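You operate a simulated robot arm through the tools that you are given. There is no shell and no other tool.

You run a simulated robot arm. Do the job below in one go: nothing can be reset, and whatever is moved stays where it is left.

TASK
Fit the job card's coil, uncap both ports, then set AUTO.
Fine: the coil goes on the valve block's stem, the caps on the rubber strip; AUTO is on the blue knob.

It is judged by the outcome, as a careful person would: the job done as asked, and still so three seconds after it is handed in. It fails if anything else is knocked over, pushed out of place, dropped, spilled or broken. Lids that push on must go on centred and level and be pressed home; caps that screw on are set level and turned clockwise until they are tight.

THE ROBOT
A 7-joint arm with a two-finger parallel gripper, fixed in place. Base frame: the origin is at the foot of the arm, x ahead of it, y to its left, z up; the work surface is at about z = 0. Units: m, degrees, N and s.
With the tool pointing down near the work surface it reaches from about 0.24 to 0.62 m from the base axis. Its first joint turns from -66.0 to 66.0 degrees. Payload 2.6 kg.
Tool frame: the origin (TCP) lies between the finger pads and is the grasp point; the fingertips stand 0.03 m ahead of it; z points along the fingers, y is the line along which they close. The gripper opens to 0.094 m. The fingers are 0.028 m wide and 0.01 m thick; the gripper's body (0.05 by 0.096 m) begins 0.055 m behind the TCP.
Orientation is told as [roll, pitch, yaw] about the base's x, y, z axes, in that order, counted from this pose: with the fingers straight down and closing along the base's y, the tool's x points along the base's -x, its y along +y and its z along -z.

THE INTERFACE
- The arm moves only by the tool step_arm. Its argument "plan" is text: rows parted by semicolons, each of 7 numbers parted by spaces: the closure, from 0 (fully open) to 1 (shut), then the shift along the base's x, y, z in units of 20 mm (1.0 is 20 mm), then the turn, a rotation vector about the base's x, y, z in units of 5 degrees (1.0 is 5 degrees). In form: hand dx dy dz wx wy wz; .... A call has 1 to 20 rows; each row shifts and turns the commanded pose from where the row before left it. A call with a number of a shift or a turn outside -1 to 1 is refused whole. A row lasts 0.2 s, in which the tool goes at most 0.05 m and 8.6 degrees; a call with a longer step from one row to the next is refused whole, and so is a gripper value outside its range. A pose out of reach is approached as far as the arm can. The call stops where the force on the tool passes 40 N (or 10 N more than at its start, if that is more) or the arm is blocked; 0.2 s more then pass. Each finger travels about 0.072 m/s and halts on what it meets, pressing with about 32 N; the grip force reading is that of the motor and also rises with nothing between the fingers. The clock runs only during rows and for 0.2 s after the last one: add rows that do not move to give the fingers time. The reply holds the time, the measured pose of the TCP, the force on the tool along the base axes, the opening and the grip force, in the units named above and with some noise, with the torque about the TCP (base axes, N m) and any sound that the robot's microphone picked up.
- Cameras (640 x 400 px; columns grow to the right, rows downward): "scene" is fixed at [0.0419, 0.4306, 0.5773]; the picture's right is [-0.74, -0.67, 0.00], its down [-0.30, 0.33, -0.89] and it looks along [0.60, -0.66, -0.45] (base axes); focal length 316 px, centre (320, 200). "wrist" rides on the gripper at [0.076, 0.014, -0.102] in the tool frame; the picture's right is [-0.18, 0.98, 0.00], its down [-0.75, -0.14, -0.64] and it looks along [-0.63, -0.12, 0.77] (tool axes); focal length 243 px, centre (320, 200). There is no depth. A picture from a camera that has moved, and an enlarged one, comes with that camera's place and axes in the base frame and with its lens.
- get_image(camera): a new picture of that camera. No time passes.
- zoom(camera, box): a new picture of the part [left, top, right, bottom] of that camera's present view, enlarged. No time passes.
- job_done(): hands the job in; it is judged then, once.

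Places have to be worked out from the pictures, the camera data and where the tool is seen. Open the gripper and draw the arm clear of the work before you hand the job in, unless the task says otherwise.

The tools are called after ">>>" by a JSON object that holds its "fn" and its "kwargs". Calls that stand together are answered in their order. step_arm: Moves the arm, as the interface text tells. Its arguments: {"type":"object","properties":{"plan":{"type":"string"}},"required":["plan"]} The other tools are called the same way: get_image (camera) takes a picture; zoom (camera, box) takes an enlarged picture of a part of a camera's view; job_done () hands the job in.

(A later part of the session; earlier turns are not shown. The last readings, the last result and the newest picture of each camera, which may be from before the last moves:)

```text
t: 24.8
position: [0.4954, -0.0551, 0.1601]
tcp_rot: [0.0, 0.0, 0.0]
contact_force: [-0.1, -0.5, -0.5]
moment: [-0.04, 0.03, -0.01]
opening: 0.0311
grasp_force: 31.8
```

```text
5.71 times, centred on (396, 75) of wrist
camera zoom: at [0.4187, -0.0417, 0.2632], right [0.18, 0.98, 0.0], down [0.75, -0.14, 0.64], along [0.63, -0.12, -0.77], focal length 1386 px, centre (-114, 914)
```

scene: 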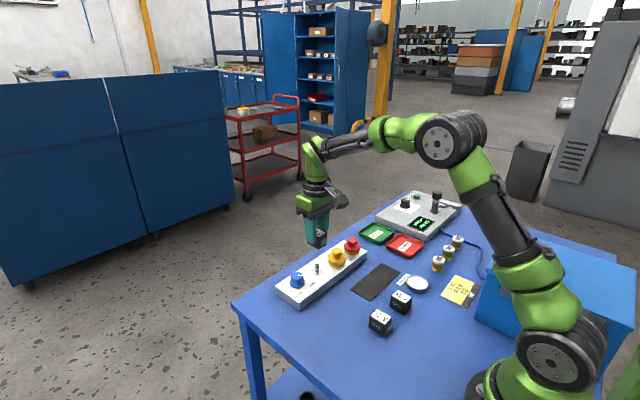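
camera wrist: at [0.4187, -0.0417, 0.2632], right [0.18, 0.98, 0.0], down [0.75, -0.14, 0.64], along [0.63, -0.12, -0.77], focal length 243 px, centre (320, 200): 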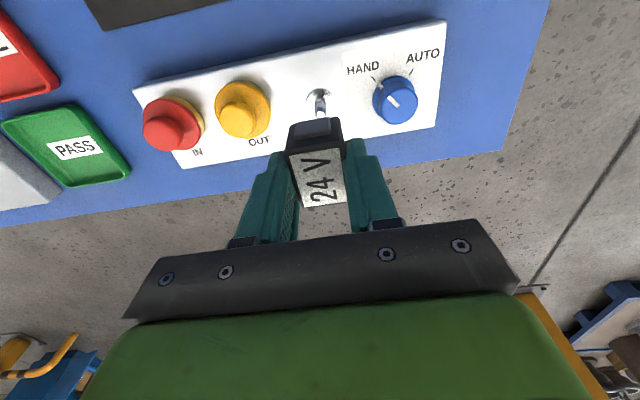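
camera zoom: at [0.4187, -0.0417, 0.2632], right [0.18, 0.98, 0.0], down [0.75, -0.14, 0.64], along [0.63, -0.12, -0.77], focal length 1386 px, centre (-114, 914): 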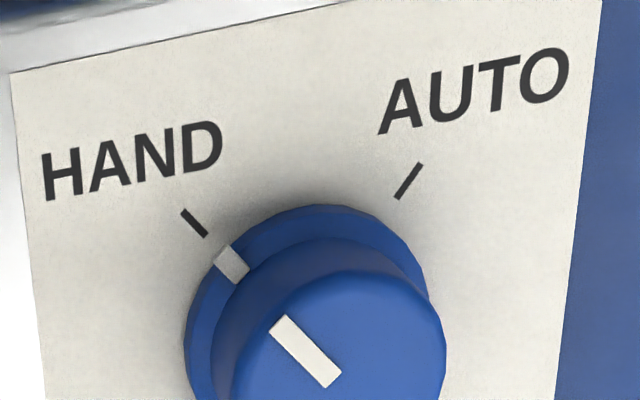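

The wrist view puts the stem within about 1 mm of the tool axis in x and y. I'll lower until the coil's bottom is about 1 cm above the stem tip, and check again from the scene camera.

>>> {"fn": "step_arm", "kwargs": {"plan": "1 -0.03 0.01 -0.4 0 0 0; 1 0 0 -0.5 0 0 0; 1 0 0 -0.5 0 0 0; 1 0 0 -0.5 0 0 0; 1 0 0 -0.4 0 0 0; 1 0 0 -0.2 0 0 0; 1 0 0 0 0 0 0; 1 0 0 0 0 0 0"}}

>>> {"fn": "zoom", "kwargs": {"camera": "scene", "box": [284, 240, 348, 280]}}

>>> {"fn": "zoom", "kwargs": {"camera": "wrist", "box": [250, 110, 390, 215]}}

```text
t: 26.6
position: [0.4928, -0.0552, 0.1105]
tcp_rot: [-0.1, 0.0, 0.0]
contact_force: [-0.3, -0.4, -1.5]
moment: [-0.02, -0.03, -0.01]
opening: 0.0314
grasp_force: 32.3
```

```text
10.00 times, centred on (316, 260) of scene
camera zoom: at [0.0419, 0.4306, 0.5773], right [-0.74, -0.67, 0.0], down [-0.3, 0.33, -0.89], along [0.6, -0.66, -0.45], focal length 3159 px, centre (360, -400)
```

zoom: 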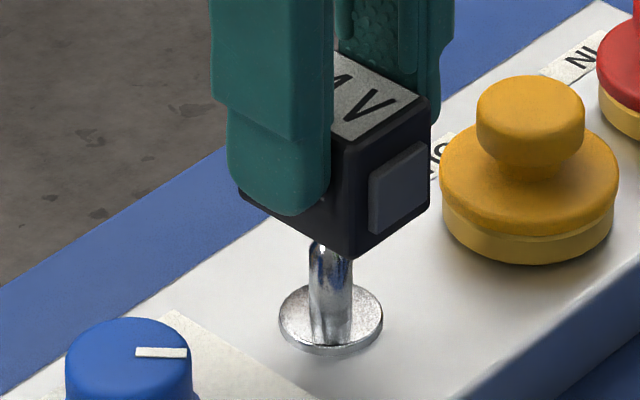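

```text
3.81 times, centred on (320, 162) of wrist
camera zoom: at [0.418, -0.042, 0.2128], right [0.18, 0.98, 0.0], down [0.75, -0.14, 0.64], along [0.63, -0.12, -0.77], focal length 924 px, centre (320, 343)
```

zoom: 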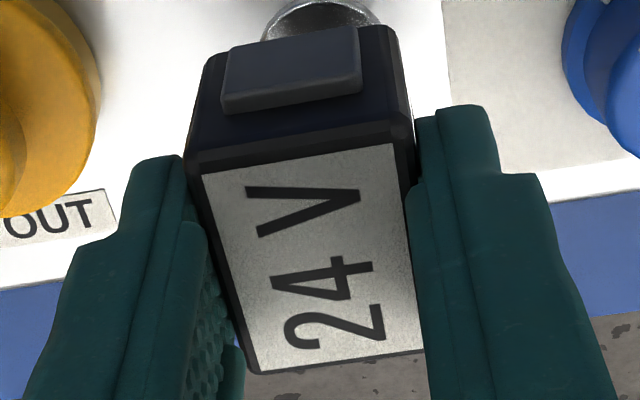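

Scene and wrist views both put the coil centre within about 1 mm of the stem axis. I'll lower slowly, stopping part-way to read the forces.

>>> {"fn": "step_arm", "kwargs": {"plan": "1 0.02 0.02 -0.2 0 0 0; 1 0 0 -0.2 0 0 0; 1 0 0 -0.15 0 0 0; 1 0 0 -0.1 0 0 0; 1 0 0 -0.1 0 0 0; 1 0 0 -0.1 0 0 0; 1 0 0 -0.1 0 0 0; 1 0 0 0 0 0 0"}}

>>> {"fn": "zoom", "kwargs": {"camera": "scene", "box": [284, 240, 348, 280]}}

```text
t: 28.4
position: [0.4945, -0.0551, 0.0906]
tcp_rot: [0.0, 0.0, -0.1]
contact_force: [0.3, 0.8, -2.0]
moment: [0.02, 0.02, 0.02]
opening: 0.0314
grasp_force: 32.0
```

```text
10.00 times, centred on (316, 260) of scene
camera zoom: at [0.0419, 0.4306, 0.5773], right [-0.74, -0.67, 0.0], down [-0.3, 0.33, -0.89], along [0.6, -0.66, -0.45], focal length 3159 px, centre (360, -400)
```

zoom: 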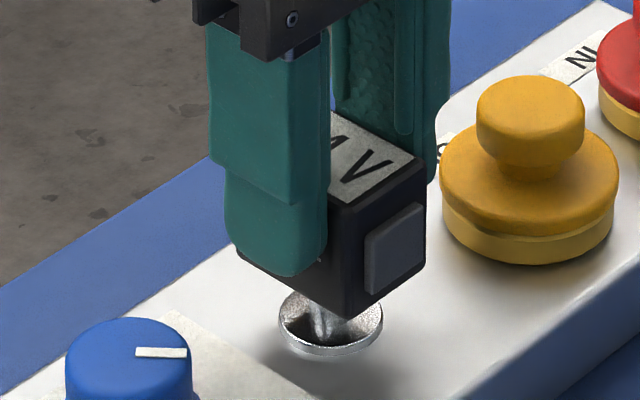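

The coil's bottom is now below the stem tip's height with only ~2 N, so the stem is entering the hole. I'll continue down gently toward the flange.

>>> {"fn": "step_arm", "kwargs": {"plan": "1 0 0 -0.1 0 0 0; 1 0 0 -0.1 0 0 0; 1 0 0 -0.1 0 0 0; 1 0 0 -0.1 0 0 0; 1 0 0 -0.1 0 0 0; 1 0 0 -0.1 0 0 0; 1 0 0 0 0 0 0"}}

>>> {"fn": "zoom", "kwargs": {"camera": "scene", "box": [284, 240, 348, 280]}}

```text
t: 30.0
position: [0.4948, -0.0547, 0.079]
tcp_rot: [-0.1, 0.0, 0.0]
contact_force: [0.2, 0.6, -2.2]
moment: [-0.02, 0.01, -0.02]
opening: 0.0312
grasp_force: 31.4
```

```text
10.00 times, centred on (316, 260) of scene
camera zoom: at [0.0419, 0.4306, 0.5773], right [-0.74, -0.67, 0.0], down [-0.3, 0.33, -0.89], along [0.6, -0.66, -0.45], focal length 3159 px, centre (360, -400)
```

zoom: 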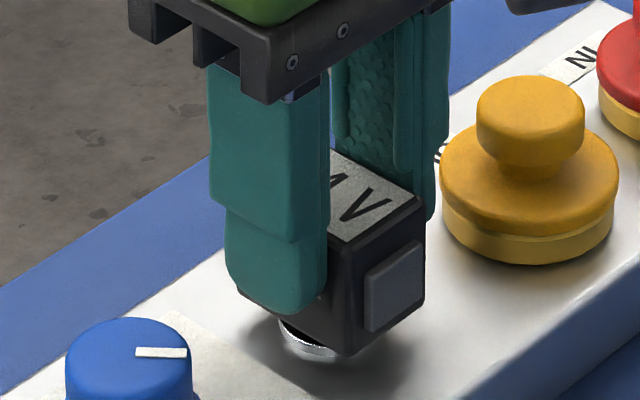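

The stem is well inside the coil and the force is still only about 2 N. A few more small steps should bring it onto the flange.

>>> {"fn": "step_arm", "kwargs": {"plan": "1 0 0 -0.1 0 0 0; 1 0 0 -0.1 0 0 0; 1 0 0 -0.05 0 0 0; 1 0 0 -0.05 0 0 0; 1 0 0 0 0 0 0"}}

>>> {"fn": "zoom", "kwargs": {"camera": "scene", "box": [284, 240, 348, 280]}}

```text
t: 31.2
position: [0.4952, -0.0557, 0.0739]
tcp_rot: [-0.1, -0.2, -0.1]
contact_force: [-7.7, 0.5, 21.2]
moment: [0.0, 0.53, -0.01]
opening: 0.0313
grasp_force: 31.7
```

```text
10.00 times, centred on (316, 260) of scene
camera zoom: at [0.0417, 0.4306, 0.5773], right [-0.74, -0.67, 0.0], down [-0.3, 0.33, -0.89], along [0.6, -0.66, -0.45], focal length 3159 px, centre (360, -400)
```

zoom: 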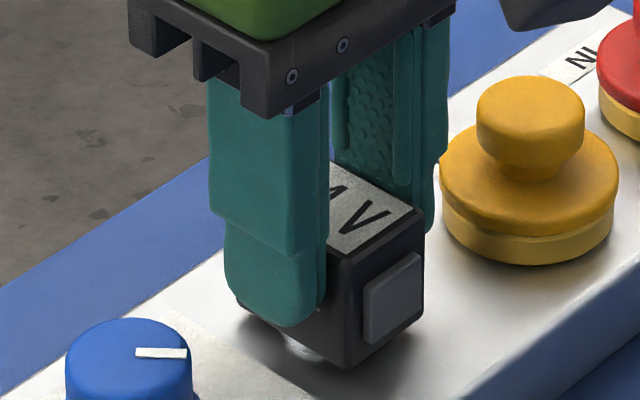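

The force rose to 21 N at z = 0.0739, so the coil's bottom is on the flange (z ≈ 0.030). I'll relieve the push, open just enough to clear (staying off the OUT cap), and check that the coil stays down.

>>> {"fn": "step_arm", "kwargs": {"plan": "1 0 0 0.03 0 0 0; 0.8 0 0 0 0 0 0; 0.62 0 0 0 0 0 0; 0.53 0 0 0 0 0 0; 0.53 0 0 0 0 0 0; 0.53 0 0 0 0 0 0"}}

>>> {"fn": "zoom", "kwargs": {"camera": "wrist", "box": [220, 100, 420, 225]}}

>>> {"fn": "zoom", "kwargs": {"camera": "scene", "box": [284, 240, 348, 280]}}

```text
t: 32.6
position: [0.4953, -0.0544, 0.0732]
tcp_rot: [0.0, 0.0, 0.0]
contact_force: [0.4, -0.3, -0.7]
moment: [-0.02, -0.03, -0.02]
opening: 0.0444
grasp_force: 0.2
```

```text
3.20 times, centred on (320, 162) of wrist
camera zoom: at [0.4185, -0.0412, 0.1764], right [0.18, 0.98, 0.0], down [0.75, -0.14, 0.64], along [0.63, -0.12, -0.77], focal length 776 px, centre (320, 320)
```

zoom: 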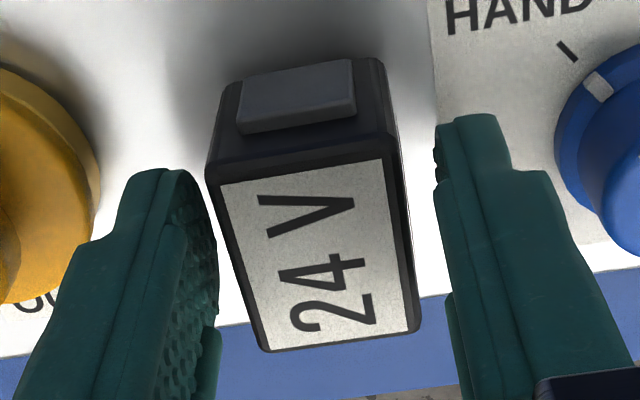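

```text
10.00 times, centred on (316, 260) of scene
camera zoom: at [0.0419, 0.4306, 0.5773], right [-0.74, -0.67, 0.0], down [-0.3, 0.33, -0.89], along [0.6, -0.66, -0.45], focal length 3159 px, centre (360, -400)
```

zoom: 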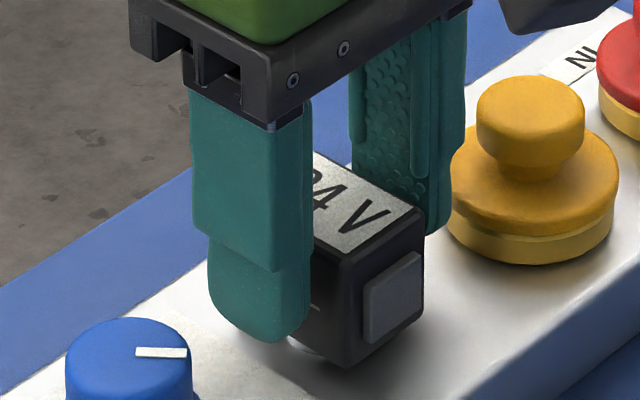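

The coil is released and stayed put. I'm lifting straight up to inspect it on the stem.

>>> {"fn": "step_arm", "kwargs": {"plan": "0.53 0 0 0.2 0 0 0; 0.53 0 0 0.4 0 0 0; 0.53 0 0 0.6 0 0 0; 0.53 0 0 0.8 0 0 0; 0.53 0 0 0.8 0 0 0; 0.53 0 0 0.8 0 0 0; 0.53 0 0 0.6 0 0 0; 0.53 0 0 0.3 0 0 0; 0.53 0 0 0 0 0 0; 0.53 0 0 0 0 0 0"}}

>>> {"fn": "zoom", "kwargs": {"camera": "scene", "box": [284, 240, 348, 280]}}

>>> {"fn": "get_image", "kwargs": {"camera": "wrist"}}

>>> {"fn": "zoom", "kwargs": {"camera": "wrist", "box": [256, 60, 384, 140]}}

```text
t: 34.8
position: [0.4937, -0.0555, 0.1647]
tcp_rot: [0.0, 0.1, 0.0]
contact_force: [-0.4, -0.1, -0.3]
moment: [0.04, 0.03, 0.01]
opening: 0.0443
grasp_force: 0.1
```

```text
10.00 times, centred on (316, 260) of scene
camera zoom: at [0.0419, 0.4306, 0.5773], right [-0.74, -0.67, 0.0], down [-0.3, 0.33, -0.89], along [0.6, -0.66, -0.45], focal length 3159 px, centre (360, -400)
```

zoom: 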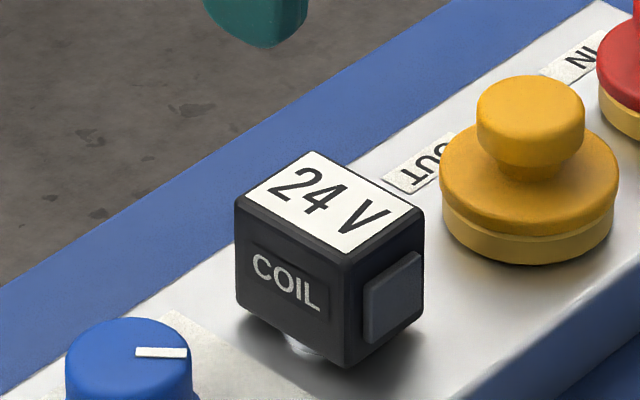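

```text
taken
camera wrist: at [0.4186, -0.0415, 0.2669], right [0.18, 0.98, 0.0], down [0.75, -0.14, 0.64], along [0.63, -0.12, -0.77], focal length 243 px, centre (320, 200)
```

wrist: 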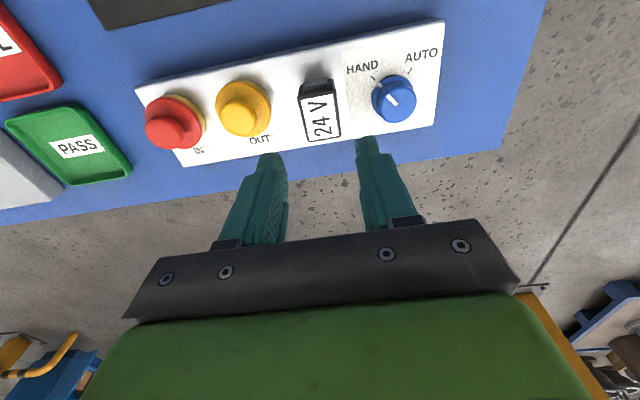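

```text
5.00 times, centred on (320, 100) of wrist
camera zoom: at [0.4186, -0.0415, 0.2669], right [0.18, 0.98, 0.0], down [0.75, -0.14, 0.64], along [0.63, -0.12, -0.77], focal length 1213 px, centre (320, 700)
```

zoom: 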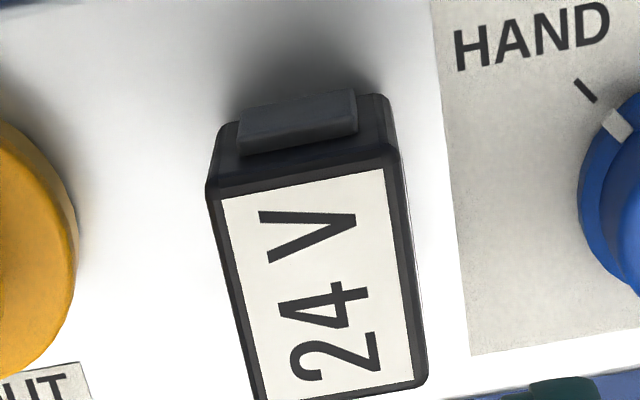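

The 24 V coil sits level on the stem. Next, the OUT (yellow) cap: moving over to it at height for a refined look.

>>> {"fn": "step_arm", "kwargs": {"plan": "0.3 -0.135 -0.67 0 0 0 0; 0.3 -0.135 -0.67 0 0 0 0; 0.3 -0.135 -0.67 0 0 0 0; 0.3 -0.135 -0.67 0 0 0 0; 0.3 -0.135 -0.67 0 0 0 0; 0.3 0 0 0 0 0 0; 0.3 0 0 0 0 0 0"}}

>>> {"fn": "get_image", "kwargs": {"camera": "wrist"}}

>>> {"fn": "zoom", "kwargs": {"camera": "wrist", "box": [256, 60, 384, 140]}}

>>> {"fn": "zoom", "kwargs": {"camera": "wrist", "box": [150, 60, 278, 140]}}

>>> {"fn": "zoom", "kwargs": {"camera": "scene", "box": [320, 230, 368, 260]}}

>>> {"fn": "zoom", "kwargs": {"camera": "scene", "box": [316, 240, 364, 270]}}

```text
t: 36.4
position: [0.4807, -0.1226, 0.1644]
tcp_rot: [0.0, -0.1, 0.1]
contact_force: [-0.5, 0.3, 0.8]
moment: [-0.01, -0.02, 0.0]
opening: 0.0657
grasp_force: 0.3
```

```text
taken
camera wrist: at [0.4051, -0.1083, 0.2666], right [0.18, 0.98, 0.0], down [0.75, -0.14, 0.64], along [0.63, -0.12, -0.77], focal length 243 px, centre (320, 200)
```

wrist: 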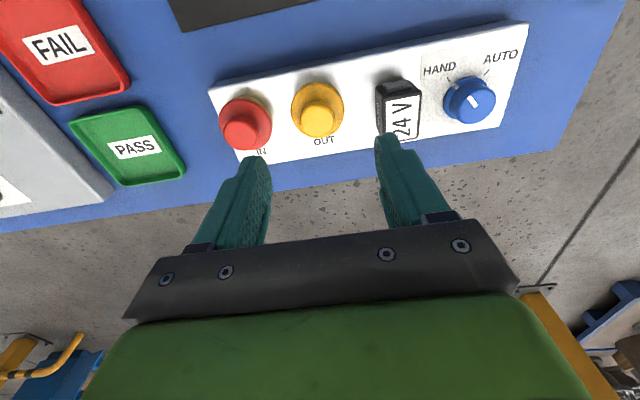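

```text
5.00 times, centred on (320, 100) of wrist
camera zoom: at [0.4051, -0.1083, 0.2666], right [0.18, 0.98, 0.0], down [0.75, -0.14, 0.64], along [0.63, -0.12, -0.77], focal length 1213 px, centre (320, 700)
```

zoom: 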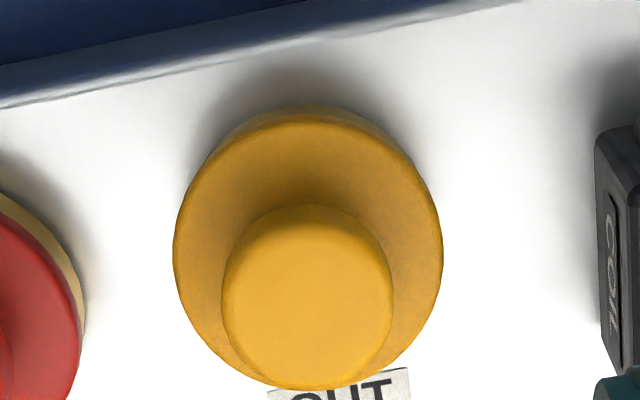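

```text
5.00 times, centred on (214, 100) of wrist
camera zoom: at [0.4051, -0.1083, 0.2666], right [0.18, 0.98, 0.0], down [0.75, -0.14, 0.64], along [0.63, -0.12, -0.77], focal length 1213 px, centre (850, 700)
```

zoom: 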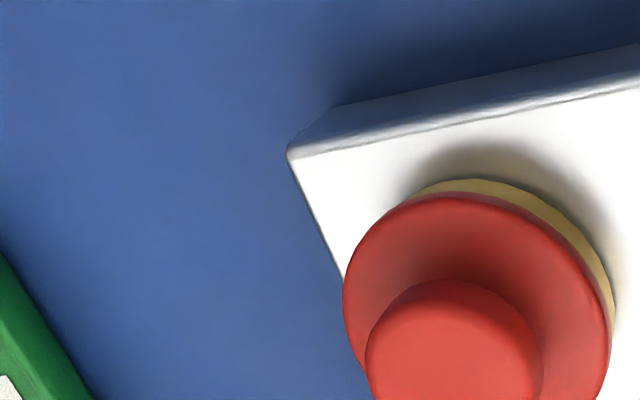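

```text
13.33 times, centred on (344, 245) of scene
camera zoom: at [0.0419, 0.4306, 0.5773], right [-0.74, -0.67, 0.0], down [-0.3, 0.33, -0.89], along [0.6, -0.66, -0.45], focal length 4212 px, centre (0, -400)
```

zoom: 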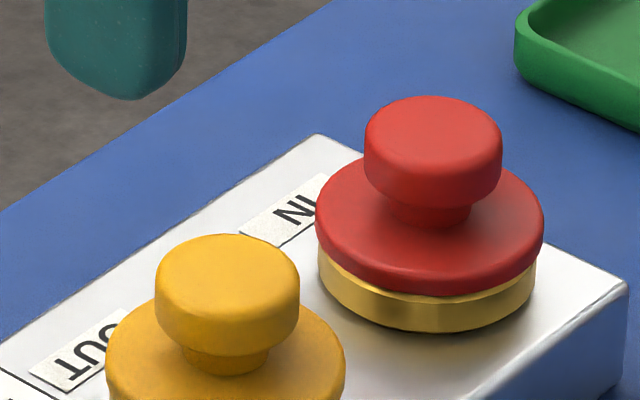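

```text
13.33 times, centred on (340, 255) of scene
camera zoom: at [0.0419, 0.4306, 0.5773], right [-0.74, -0.67, 0.0], down [-0.3, 0.33, -0.89], along [0.6, -0.66, -0.45], focal length 4212 px, centre (53, -533)
```

zoom: 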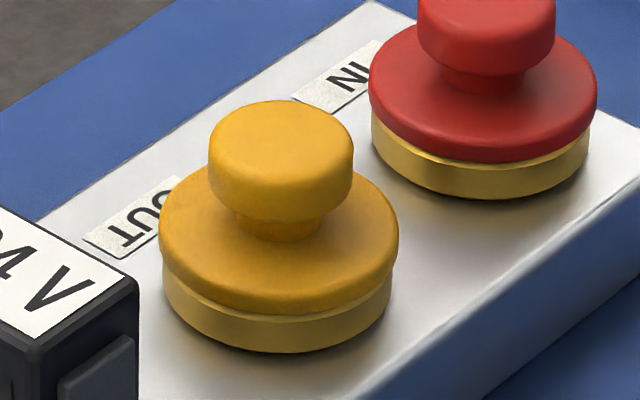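

The OUT cap's grip head (28 mm across, top z ≈ 0.065) is centred at about (0.485, -0.126), with a 49 mm flange below it. I'll align with it, set a 50 mm opening, and descend part-way to verify.

>>> {"fn": "step_arm", "kwargs": {"plan": "0.46 0.1 -0.08 -0.5 0 0 0; 0.46 0.09 -0.085 -0.5 0 0 0; 0.46 0 0 -0.6 0 0 0; 0.46 0 0 -0.6 0 0 0; 0.46 0 0 -0.4 0 0 0; 0.46 0 0 0 0 0 0; 0.46 0 0 0 0 0 0"}}

>>> {"fn": "zoom", "kwargs": {"camera": "wrist", "box": [220, 90, 420, 215]}}

>>> {"fn": "zoom", "kwargs": {"camera": "scene", "box": [300, 215, 380, 265]}}

```text
t: 38.0
position: [0.4847, -0.1257, 0.1108]
tcp_rot: [0.1, 0.0, -0.1]
contact_force: [0.0, 0.1, 0.1]
moment: [-0.01, -0.01, 0.01]
opening: 0.0505
grasp_force: 0.0
```

```text
3.20 times, centred on (320, 152) of wrist
camera zoom: at [0.4086, -0.1115, 0.214], right [0.18, 0.98, 0.0], down [0.75, -0.14, 0.64], along [0.63, -0.12, -0.77], focal length 776 px, centre (320, 352)
```

zoom: 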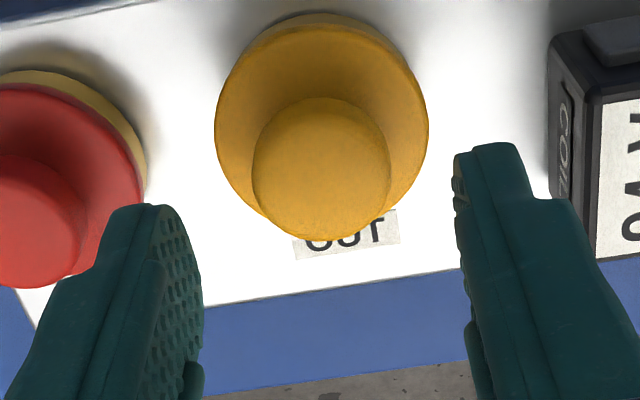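

```text
8.00 times, centred on (340, 240) of scene
camera zoom: at [0.0419, 0.4306, 0.5773], right [-0.74, -0.67, 0.0], down [-0.3, 0.33, -0.89], along [0.6, -0.66, -0.45], focal length 2527 px, centre (160, -120)
```

zoom: 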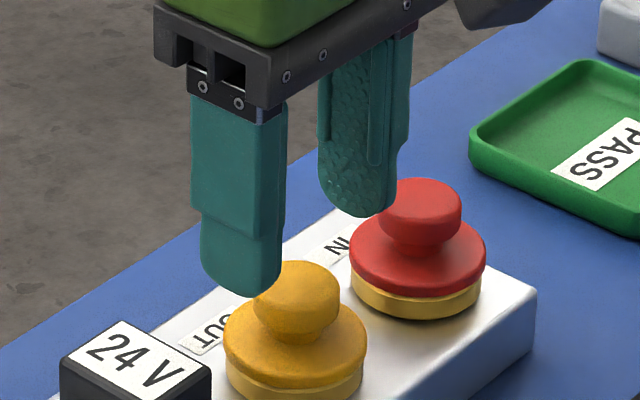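

The head is centred between the fingers. I'll go down so the tips are just above the cap's flange, then close on the head.

>>> {"fn": "step_arm", "kwargs": {"plan": "0.46 0 0 -0.4 0 0 0; 0.46 0 0 -0.4 0 0 0; 0.46 0 0 -0.4 0 0 0; 0.46 0 0 -0.25 0 0 0; 0.46 0 0 -0.15 0 0 0; 0.46 0 0 0 0 0 0"}}

>>> {"fn": "zoom", "kwargs": {"camera": "scene", "box": [300, 225, 380, 275]}}

>>> {"fn": "zoom", "kwargs": {"camera": "wrist", "box": [220, 100, 420, 225]}}

```text
t: 39.4
position: [0.4847, -0.1261, 0.0799]
tcp_rot: [-0.1, 0.0, 0.0]
contact_force: [-0.4, 0.4, 0.2]
moment: [-0.01, -0.01, -0.01]
opening: 0.0506
grasp_force: 0.0
```

```text
8.00 times, centred on (340, 250) of scene
camera zoom: at [0.0419, 0.4306, 0.5773], right [-0.74, -0.67, 0.0], down [-0.3, 0.33, -0.89], along [0.6, -0.66, -0.45], focal length 2527 px, centre (160, -200)
```

zoom: 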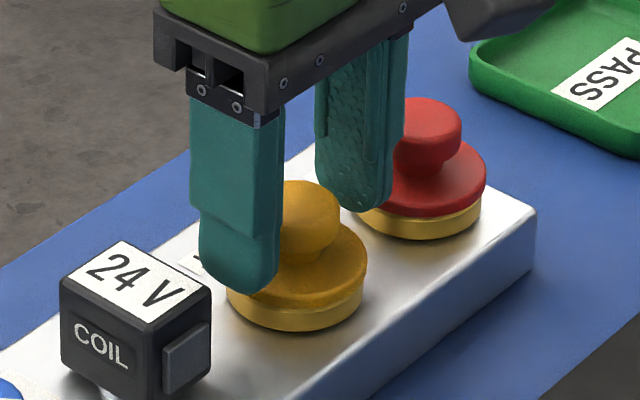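

```text
3.20 times, centred on (320, 162) of wrist
camera zoom: at [0.4087, -0.1114, 0.1827], right [0.18, 0.98, 0.0], down [0.75, -0.14, 0.64], along [0.63, -0.12, -0.77], focal length 776 px, centre (320, 320)
```

zoom: 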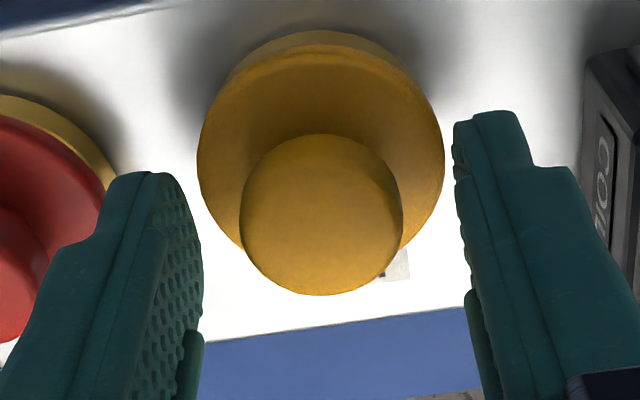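

No contact so far; closing on the head and reading the grip.

>>> {"fn": "step_arm", "kwargs": {"plan": "1 0 0 0 0 0 0; 1 0 0 0 0 0 0; 1 0 0 0 0 0 0; 1 0 0 0 0 0 0"}}

>>> {"fn": "zoom", "kwargs": {"camera": "scene", "box": [300, 225, 380, 275]}}

>>> {"fn": "zoom", "kwargs": {"camera": "wrist", "box": [220, 100, 420, 225]}}

```text
t: 40.4
position: [0.485, -0.1265, 0.0805]
tcp_rot: [0.0, 0.0, 0.1]
contact_force: [-2.1, 2.2, -0.3]
moment: [0.17, 0.05, 0.01]
opening: 0.0253
grasp_force: 32.3
```

```text
8.00 times, centred on (340, 250) of scene
camera zoom: at [0.0418, 0.4306, 0.5773], right [-0.74, -0.67, 0.0], down [-0.3, 0.33, -0.89], along [0.6, -0.66, -0.45], focal length 2527 px, centre (160, -200)
```

zoom: 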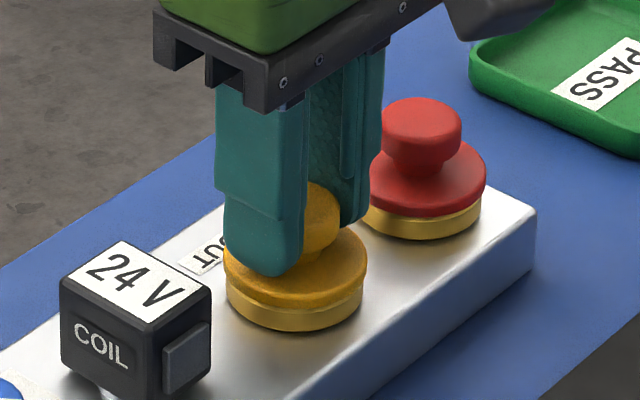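

```text
3.20 times, centred on (320, 162) of wrist
camera zoom: at [0.4088, -0.1113, 0.1829], right [0.18, 0.98, 0.0], down [0.75, -0.14, 0.64], along [0.63, -0.12, -0.77], focal length 776 px, centre (320, 320)
```

zoom: 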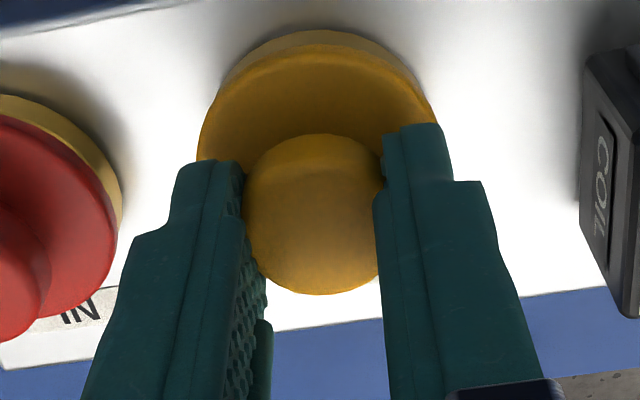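

The head is held (25.3 mm). To find out whether it unscrews or pulls off, I'll make a small counter-clockwise turn and read the torque and force.

>>> {"fn": "step_arm", "kwargs": {"plan": "1 0 0 0 0 0 0.4; 1 0 0 0 0 0 0.4; 1 0 0 0 0 0 0.4; 1 0 0 0 0 0 0.4; 1 0 0 0 0 0 0"}}

>>> {"fn": "zoom", "kwargs": {"camera": "wrist", "box": [220, 100, 420, 225]}}

>>> {"fn": "zoom", "kwargs": {"camera": "scene", "box": [300, 225, 380, 275]}}

```text
t: 41.6
position: [0.4849, -0.1243, 0.0791]
tcp_rot: [-0.1, 0.0, 8.0]
contact_force: [-0.2, -0.5, 0.1]
moment: [-0.01, 0.01, -0.01]
opening: 0.0251
grasp_force: 31.8
heard: snap
```

```text
3.20 times, centred on (320, 162) of wrist
camera zoom: at [0.4075, -0.1223, 0.1825], right [0.05, 1.0, 0.0], down [0.77, -0.03, 0.64], along [0.64, -0.03, -0.77], focal length 776 px, centre (320, 320)
```

zoom: 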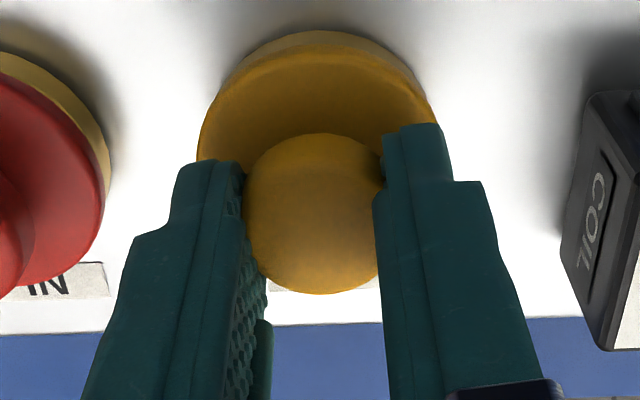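

```text
8.00 times, centred on (340, 250) of scene
camera zoom: at [0.0419, 0.4306, 0.5773], right [-0.74, -0.67, 0.0], down [-0.3, 0.33, -0.89], along [0.6, -0.66, -0.45], focal length 2527 px, centre (160, -200)
```

zoom: 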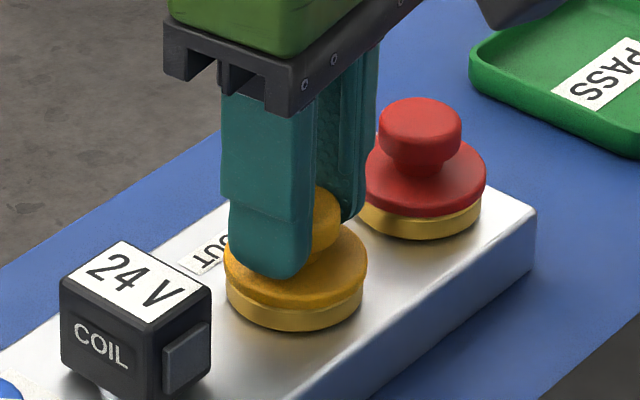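

A "snap" was heard and the torque and force are back to zero, so the cap has come free. I'll lift gently by a few millimetres and check.

>>> {"fn": "step_arm", "kwargs": {"plan": "1 0 0 0.1 0 0 0; 1 0 0 0.1 0 0 0; 1 0 0 0.1 0 0 0; 1 0 0 0.1 0 0 0; 1 0 0 0 0 0 0"}}

>>> {"fn": "zoom", "kwargs": {"camera": "scene", "box": [300, 225, 380, 275]}}

>>> {"fn": "zoom", "kwargs": {"camera": "wrist", "box": [220, 100, 420, 225]}}

```text
t: 42.8
position: [0.4843, -0.1256, 0.0883]
tcp_rot: [0.0, 0.0, 8.0]
contact_force: [0.5, 0.0, 0.3]
moment: [0.02, 0.02, 0.05]
opening: 0.0252
grasp_force: 31.9
```

```text
8.00 times, centred on (340, 250) of scene
camera zoom: at [0.0419, 0.4306, 0.5773], right [-0.74, -0.67, 0.0], down [-0.3, 0.33, -0.89], along [0.6, -0.66, -0.45], focal length 2527 px, centre (160, -200)
```

zoom: 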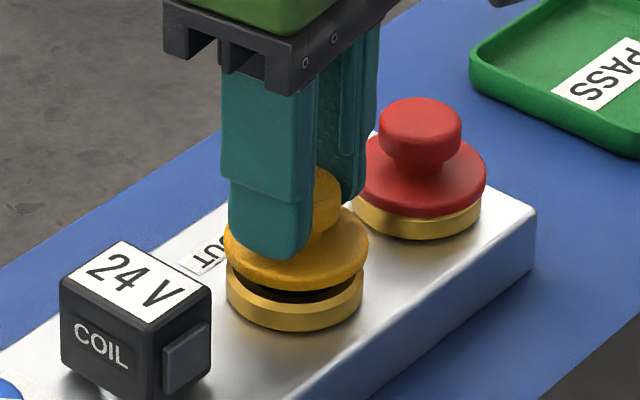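

```text
3.20 times, centred on (320, 162) of wrist
camera zoom: at [0.4076, -0.1222, 0.1905], right [0.05, 1.0, 0.0], down [0.77, -0.03, 0.64], along [0.64, -0.03, -0.77], focal length 776 px, centre (320, 320)
```

zoom: 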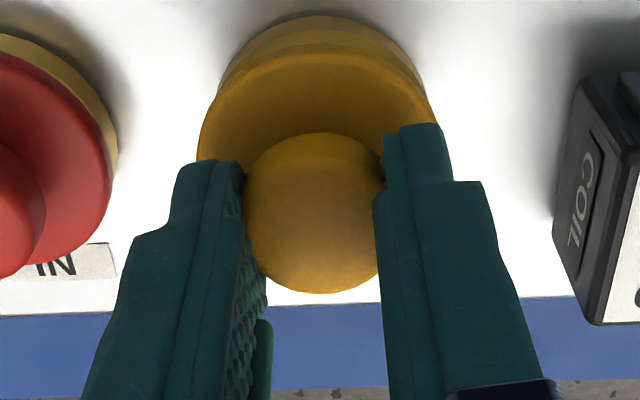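

The cap is off its port and held level. Lifting higher to see its underside and then on to the rubber strip.

>>> {"fn": "step_arm", "kwargs": {"plan": "1 0 0 0.3 0 0 0; 1 0 0 0.5 0 0 0; 1 0 0 0.6 0 0 0; 1 0 0 0.6 0 0 0; 1 0 0 0.6 0 0 0; 1 0 0 0.4 0 0 0; 1 0 0 0.2 0 0 0; 1 0 0 0 0 0 0"}}

>>> {"fn": "zoom", "kwargs": {"camera": "scene", "box": [300, 205, 396, 265]}}

>>> {"fn": "get_image", "kwargs": {"camera": "wrist"}}

```text
t: 44.6
position: [0.4855, -0.1249, 0.1512]
tcp_rot: [-0.1, 0.0, 8.1]
contact_force: [-0.3, 0.2, -0.4]
moment: [-0.01, 0.0, 0.0]
opening: 0.0253
grasp_force: 32.2
```

```text
6.67 times, centred on (348, 235) of scene
camera zoom: at [0.0419, 0.4306, 0.5773], right [-0.74, -0.67, 0.0], down [-0.3, 0.33, -0.89], along [0.6, -0.66, -0.45], focal length 2106 px, centre (133, -33)
```

zoom: 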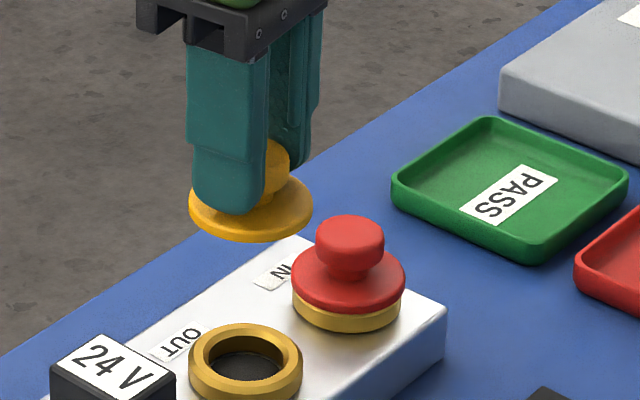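

```text
taken
camera wrist: at [0.4078, -0.1225, 0.2547], right [0.05, 1.0, 0.0], down [0.77, -0.03, 0.64], along [0.64, -0.03, -0.77], focal length 243 px, centre (320, 200)
```

wrist: 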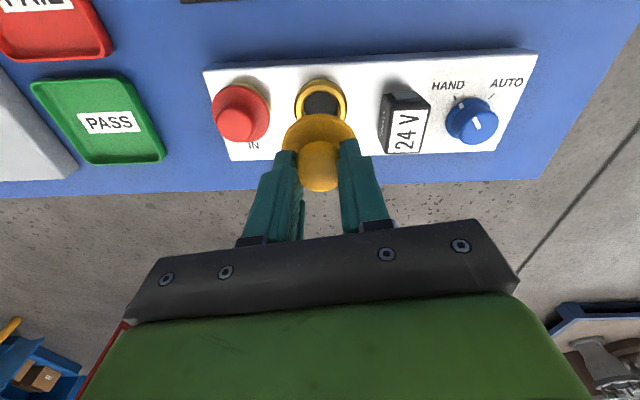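

The OUT cap is off cleanly: a flat disc, so it will sit flat. I'll carry it at height to the rubber strip (strip spans x 0.343–0.405, y -0.233 to -0.086), squaring the hand on the way.

>>> {"fn": "step_arm", "kwargs": {"plan": "1 -0.4 0.02 0 0 0 -0.2; 1 -0.7 0.02 0 0 0 -0.2; 1 -0.8 0.02 0 0 0 -0.2; 1 -0.85 0.02 0 0 0 -0.2; 1 -0.85 0.02 0 0 0 -0.2; 1 -0.8 0.02 0 0 0 -0.2; 1 -0.7 0.02 0 0 0 -0.2; 1 -0.42 0.03 0 0 0 -0.2; 1 0 0 0 0 0 0; 1 0 0 0 0 0 0"}}

>>> {"fn": "get_image", "kwargs": {"camera": "wrist"}}

>>> {"fn": "zoom", "kwargs": {"camera": "scene", "box": [330, 220, 458, 300]}}

```text
t: 46.8
position: [0.3754, -0.1223, 0.1521]
tcp_rot: [0.0, 0.0, 0.0]
contact_force: [-0.7, 0.3, -0.1]
moment: [-0.02, 0.01, -0.04]
opening: 0.0248
grasp_force: 31.9
```

```text
taken
camera wrist: at [0.2983, -0.108, 0.2542], right [0.18, 0.98, 0.0], down [0.75, -0.14, 0.64], along [0.63, -0.12, -0.77], focal length 243 px, centre (320, 200)
```

wrist: 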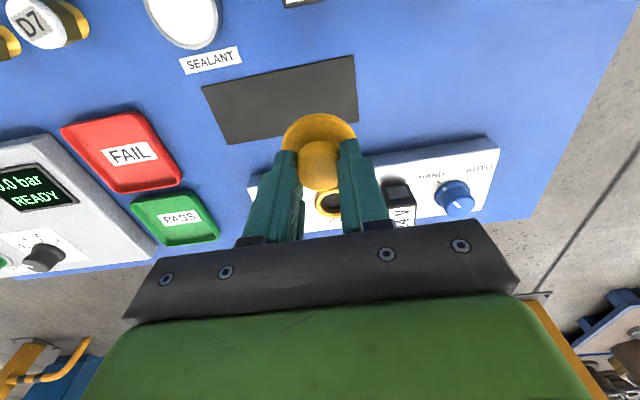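

```text
5.00 times, centred on (394, 260) of scene
camera zoom: at [0.0419, 0.4306, 0.5773], right [-0.74, -0.67, 0.0], down [-0.3, 0.33, -0.89], along [0.6, -0.66, -0.45], focal length 1580 px, centre (-50, -100)
```

zoom: 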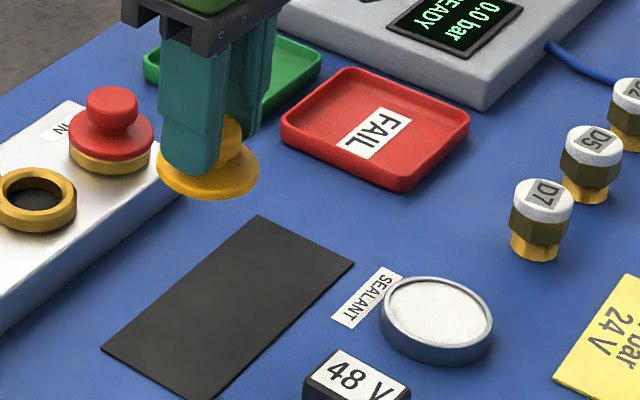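

The strip spans x 0.3425–0.4035, y -0.232 to -0.0865, and the tool is at the right place for the first cap. Descending to about 1 cm above the rubber.

>>> {"fn": "step_arm", "kwargs": {"plan": "1 -0.07 0 -0.4 0 0 0; 1 0 0 -0.7 0 0 0; 1 0 0 -0.8 0 0 0; 1 0 0 -0.8 0 0 0; 1 0 0 -0.8 0 0 0; 1 0 0 -0.6 0 0 0; 1 0 0 -0.4 0 0 0; 1 0 0 -0.2 0 0 0; 1 0 0 0 0 0 0"}}

>>> {"fn": "zoom", "kwargs": {"camera": "scene", "box": [330, 240, 426, 300]}}

>>> {"fn": "get_image", "kwargs": {"camera": "wrist"}}

```text
t: 48.8
position: [0.3719, -0.1207, 0.0565]
tcp_rot: [0.0, 0.0, 0.1]
contact_force: [-0.3, 0.2, 0.7]
moment: [0.01, 0.0, -0.04]
opening: 0.0252
grasp_force: 31.8
```

```text
6.67 times, centred on (378, 270) of scene
camera zoom: at [0.0419, 0.4306, 0.5773], right [-0.74, -0.67, 0.0], down [-0.3, 0.33, -0.89], along [0.6, -0.66, -0.45], focal length 2106 px, centre (-67, -267)
```

zoom: 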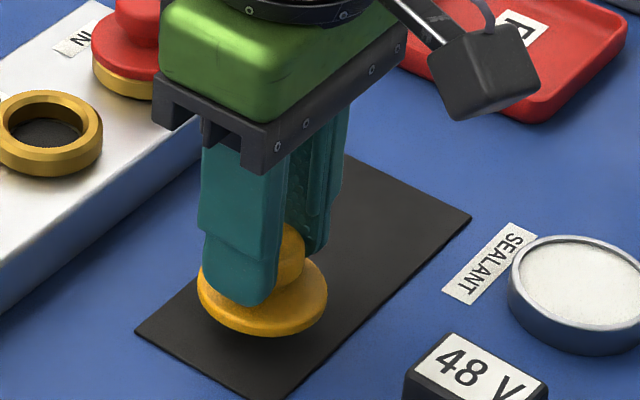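

```text
taken
camera wrist: at [0.2969, -0.1081, 0.1604], right [0.18, 0.98, 0.0], down [0.75, -0.14, 0.64], along [0.63, -0.12, -0.77], focal length 243 px, centre (320, 200)
```

wrist: 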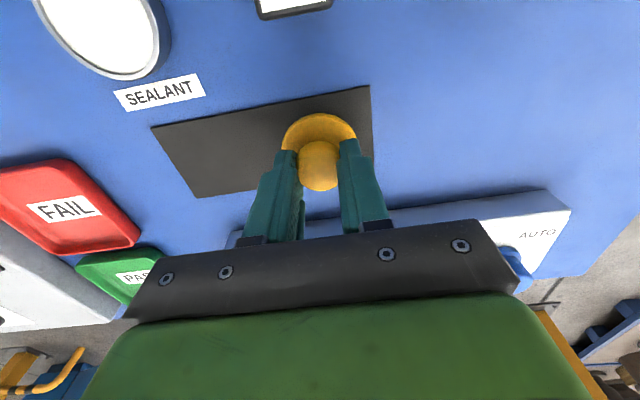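

The cap is over the strip with good margins. Lowering in small steps until I feel the rubber.

>>> {"fn": "step_arm", "kwargs": {"plan": "1 0 0 -0.1 0 0 0; 1 0 0 -0.1 0 0 0; 1 0 0 -0.1 0 0 0; 1 0 0 -0.05 0 0 0; 1 0 0 -0.05 0 0 0; 1 0 0 -0.05 0 0 0; 1 0 0 0 0 0 0"}}

>>> {"fn": "zoom", "kwargs": {"camera": "scene", "box": [330, 240, 426, 300]}}

```text
t: 50.4
position: [0.3729, -0.1209, 0.0477]
tcp_rot: [0.0, 0.0, 0.0]
contact_force: [0.5, -0.3, 0.5]
moment: [-0.02, 0.0, -0.02]
opening: 0.0253
grasp_force: 32.2
```

```text
6.67 times, centred on (378, 270) of scene
camera zoom: at [0.0419, 0.4306, 0.5773], right [-0.74, -0.67, 0.0], down [-0.3, 0.33, -0.89], along [0.6, -0.66, -0.45], focal length 2106 px, centre (-67, -267)
```

zoom: 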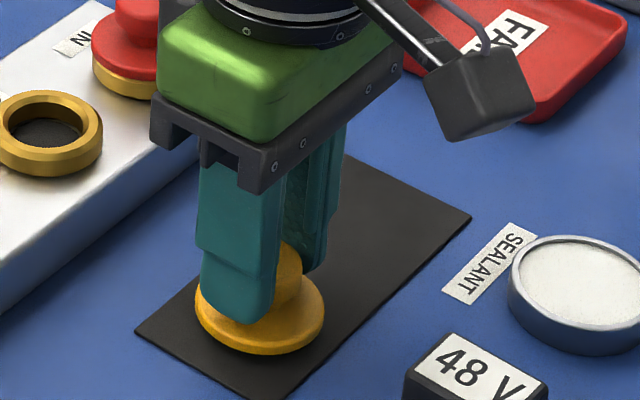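

Still no contact at z ≈ 0.048. Continuing down in 1 mm steps.

>>> {"fn": "step_arm", "kwargs": {"plan": "1 0 0 -0.05 0 0 0; 1 0 0 -0.05 0 0 0; 1 0 0 -0.05 0 0 0; 1 0 0 0 0 0 0"}}

```text
t: 51.4
position: [0.3745, -0.1225, 0.046]
tcp_rot: [0.0, 0.0, -0.1]
contact_force: [0.0, -0.4, 0.0]
moment: [0.02, -0.02, 0.0]
opening: 0.025
grasp_force: 31.8
```

>>> {"fn": "zoom", "kwargs": {"camera": "scene", "box": [346, 260, 410, 300]}}

>>> {"fn": "step_arm", "kwargs": {"plan": "1 0 0 -0.05 0 0 0; 1 0 0 -0.05 0 0 0; 1 0 0 0 0 0 0"}}

```text
10.00 times, centred on (378, 280) of scene
camera zoom: at [0.0419, 0.4306, 0.5773], right [-0.74, -0.67, 0.0], down [-0.3, 0.33, -0.89], along [0.6, -0.66, -0.45], focal length 3159 px, centre (-260, -600)
```

zoom: 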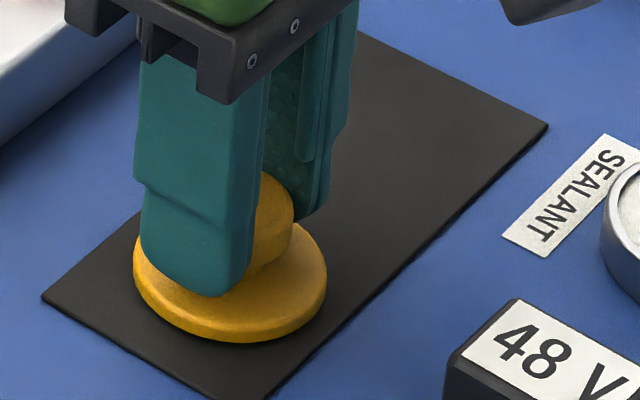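

```text
t: 52.2
position: [0.3737, -0.1217, 0.0431]
tcp_rot: [0.0, 0.0, 0.0]
contact_force: [0.1, -0.2, -0.8]
moment: [-0.04, 0.0, 0.02]
opening: 0.0252
grasp_force: 32.1
```

No contact yet at z ≈ 0.0435. A few more 1 mm steps.

>>> {"fn": "step_arm", "kwargs": {"plan": "1 0 0 -0.05 0 0 0; 1 0 0 0 0 0 0"}}

>>> {"fn": "step_arm", "kwargs": {"plan": "1 0 0 -0.05 0 0 0; 1 0 0 0 0 0 0"}}

>>> {"fn": "zoom", "kwargs": {"camera": "scene", "box": [346, 260, 410, 300]}}

```text
t: 52.8
position: [0.3724, -0.1221, 0.0439]
tcp_rot: [0.1, 0.0, 0.1]
contact_force: [-2.4, -0.5, 8.4]
moment: [-0.14, 0.11, -0.06]
opening: 0.0254
grasp_force: 31.8
```

```text
t: 53.4
position: [0.3739, -0.1221, 0.0421]
tcp_rot: [-0.1, -0.1, 0.1]
contact_force: [-3.0, -1.4, 20.5]
moment: [-0.12, 0.16, -0.03]
opening: 0.0249
grasp_force: 31.7
```

```text
10.00 times, centred on (378, 280) of scene
camera zoom: at [0.0418, 0.4306, 0.5773], right [-0.74, -0.67, 0.0], down [-0.3, 0.33, -0.89], along [0.6, -0.66, -0.45], focal length 3159 px, centre (-260, -600)
```

zoom: 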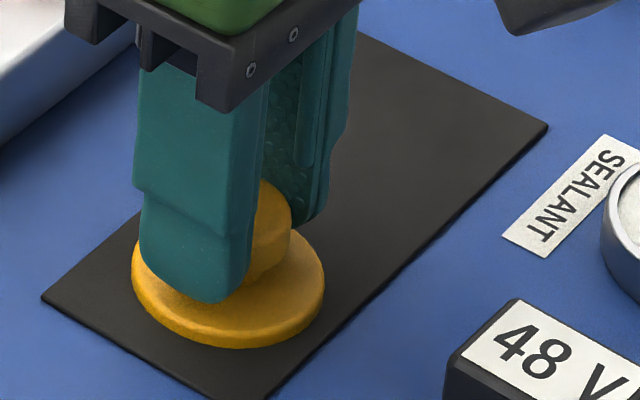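

Contact reached (20 N). I'll back off about 1 mm, open the fingers, and lift clear.

>>> {"fn": "step_arm", "kwargs": {"plan": "1 0 0 0.05 0 0 0; 0.9 0 0 0 0 0 0; 0.75 0 0 0 0 0 0; 0.6 0 0 0 0 0 0; 0.5 0 0 0 0 0 0; 0.5 0 0 0 0 0 0; 0.5 0 0 0.2 0 0 0; 0.5 0 0 0.4 0 0 0; 0.5 0 0 0.7 0 0 0; 0.5 0 0 0.8 0 0 0; 0.5 0 0 0.8 0 0 0; 0.5 0 0 0.8 0 0 0; 0.5 0 0 0.8 0 0 0; 0.5 0 0 0.7 0 0 0; 0.5 0 0 0.4 0 0 0; 0.5 0 0 0 0 0 0"}}

>>> {"fn": "zoom", "kwargs": {"camera": "scene", "box": [330, 230, 442, 300]}}

>>> {"fn": "get_image", "kwargs": {"camera": "wrist"}}

```text
t: 56.8
position: [0.3737, -0.1221, 0.155]
tcp_rot: [0.0, 0.0, -0.1]
contact_force: [0.7, 0.3, 0.2]
moment: [-0.01, -0.01, 0.02]
opening: 0.0473
grasp_force: 0.0
```

```text
5.71 times, centred on (386, 265) of scene
camera zoom: at [0.0419, 0.4306, 0.5773], right [-0.74, -0.67, 0.0], down [-0.3, 0.33, -0.89], along [0.6, -0.66, -0.45], focal length 1805 px, centre (-57, -171)
```

zoom: 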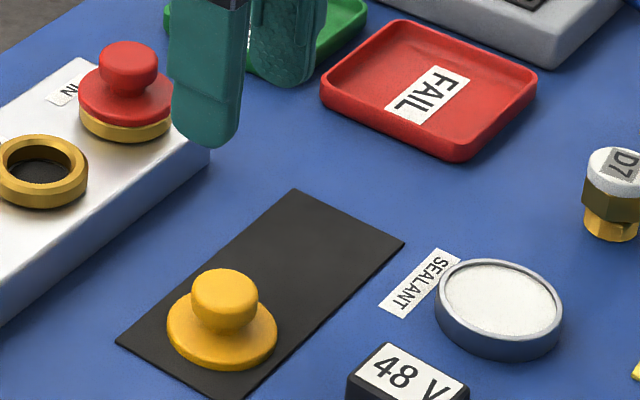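

```text
taken
camera wrist: at [0.2974, -0.1084, 0.2582], right [0.18, 0.98, 0.0], down [0.75, -0.14, 0.64], along [0.63, -0.12, -0.77], focal length 243 px, centre (320, 200)
```

wrist: 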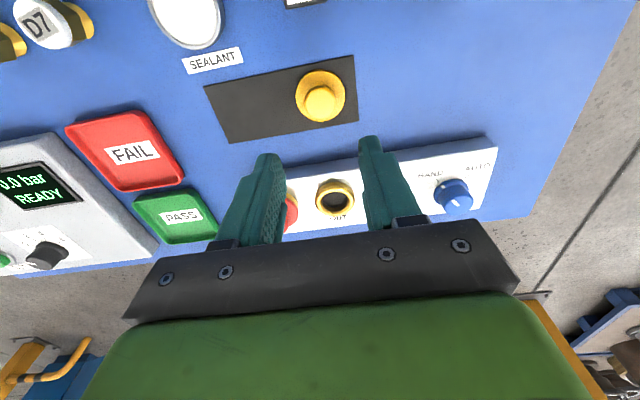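

The OUT cap sits flat on the strip. Now over to the IN (red) cap at height.

>>> {"fn": "step_arm", "kwargs": {"plan": "0.46 0.4 -0.26 0 0 0 0; 0.46 0.7 -0.46 0 0 0 0; 0.46 0.8 -0.52 0 0 0 0; 0.46 0.85 -0.56 0 0 0 0; 0.46 0.85 -0.56 0 0 0 0; 0.46 0.8 -0.52 0 0 0 0; 0.46 0.7 -0.46 0 0 0 0; 0.46 0.45 -0.3 0 0 0 0; 0.46 0 0 0 0 0 0; 0.46 0 0 0 0 0 0"}}

>>> {"fn": "get_image", "kwargs": {"camera": "wrist"}}

>>> {"fn": "zoom", "kwargs": {"camera": "wrist", "box": [256, 60, 384, 140]}}

>>> {"fn": "zoom", "kwargs": {"camera": "scene", "box": [310, 220, 390, 270]}}

```text
t: 59.0
position: [0.4857, -0.1945, 0.1549]
tcp_rot: [0.1, 0.0, 0.0]
contact_force: [0.1, -0.9, -0.2]
moment: [-0.02, -0.01, 0.03]
opening: 0.0511
grasp_force: 0.0
```

```text
taken
camera wrist: at [0.4084, -0.1808, 0.2578], right [0.18, 0.98, 0.0], down [0.75, -0.14, 0.64], along [0.63, -0.12, -0.77], focal length 243 px, centre (320, 200)
```

wrist: 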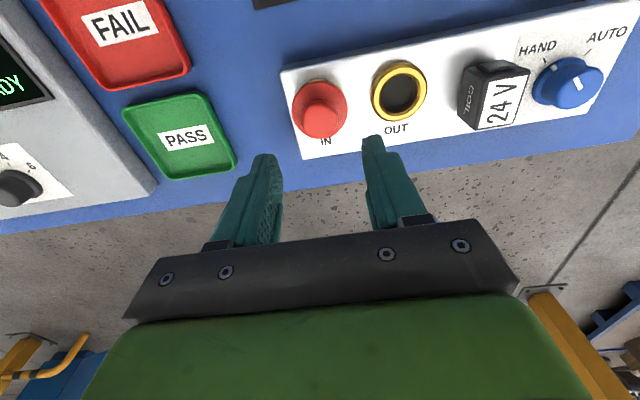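

```text
5.00 times, centred on (320, 100) of wrist
camera zoom: at [0.4084, -0.1808, 0.2578], right [0.18, 0.98, 0.0], down [0.75, -0.14, 0.64], along [0.63, -0.12, -0.77], focal length 1213 px, centre (320, 700)
```

zoom: 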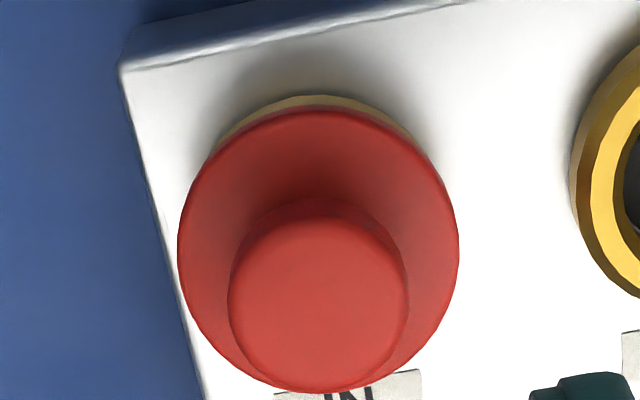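

```text
8.00 times, centred on (350, 245) of scene
camera zoom: at [0.0419, 0.4306, 0.5773], right [-0.74, -0.67, 0.0], down [-0.3, 0.33, -0.89], along [0.6, -0.66, -0.45], focal length 2527 px, centre (80, -160)
```

zoom: 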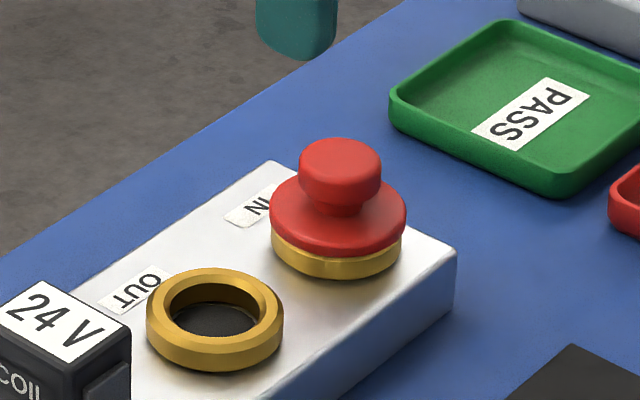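

The red head is centred under the tool within 1 mm. Descending to grip height as for the first cap.

>>> {"fn": "step_arm", "kwargs": {"plan": "0.46 0.02 -0.03 -0.4 0 0 0; 0.46 0 0 -0.6 0 0 0; 0.46 0 0 -0.7 0 0 0; 0.46 0 0 -0.7 0 0 0; 0.46 0 0 -0.6 0 0 0; 0.46 0 0 -0.4 0 0 0; 0.46 0 0 -0.25 0 0 0; 0.46 0 0 -0.12 0 0 0; 0.46 0 0 0 0 0 0; 0.46 0 0 0 0 0 0"}}

>>> {"fn": "zoom", "kwargs": {"camera": "wrist", "box": [220, 100, 420, 225]}}

>>> {"fn": "zoom", "kwargs": {"camera": "scene", "box": [310, 220, 390, 270]}}

```text
t: 61.2
position: [0.4839, -0.1957, 0.0801]
tcp_rot: [-0.1, 0.0, 0.0]
contact_force: [0.3, 0.0, -0.3]
moment: [-0.05, 0.0, -0.03]
opening: 0.0505
grasp_force: 0.1
```

```text
3.20 times, centred on (320, 162) of wrist
camera zoom: at [0.4081, -0.1815, 0.1822], right [0.18, 0.98, 0.0], down [0.75, -0.14, 0.64], along [0.63, -0.12, -0.77], focal length 776 px, centre (320, 320)
```

zoom: 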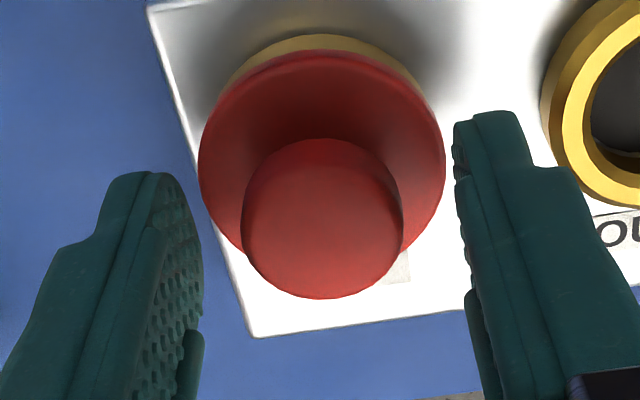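

```text
8.00 times, centred on (350, 245) of scene
camera zoom: at [0.0419, 0.4306, 0.5773], right [-0.74, -0.67, 0.0], down [-0.3, 0.33, -0.89], along [0.6, -0.66, -0.45], focal length 2527 px, centre (80, -160)
```

zoom: 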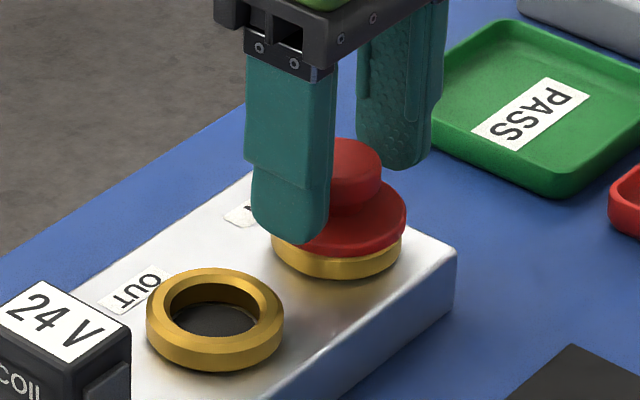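

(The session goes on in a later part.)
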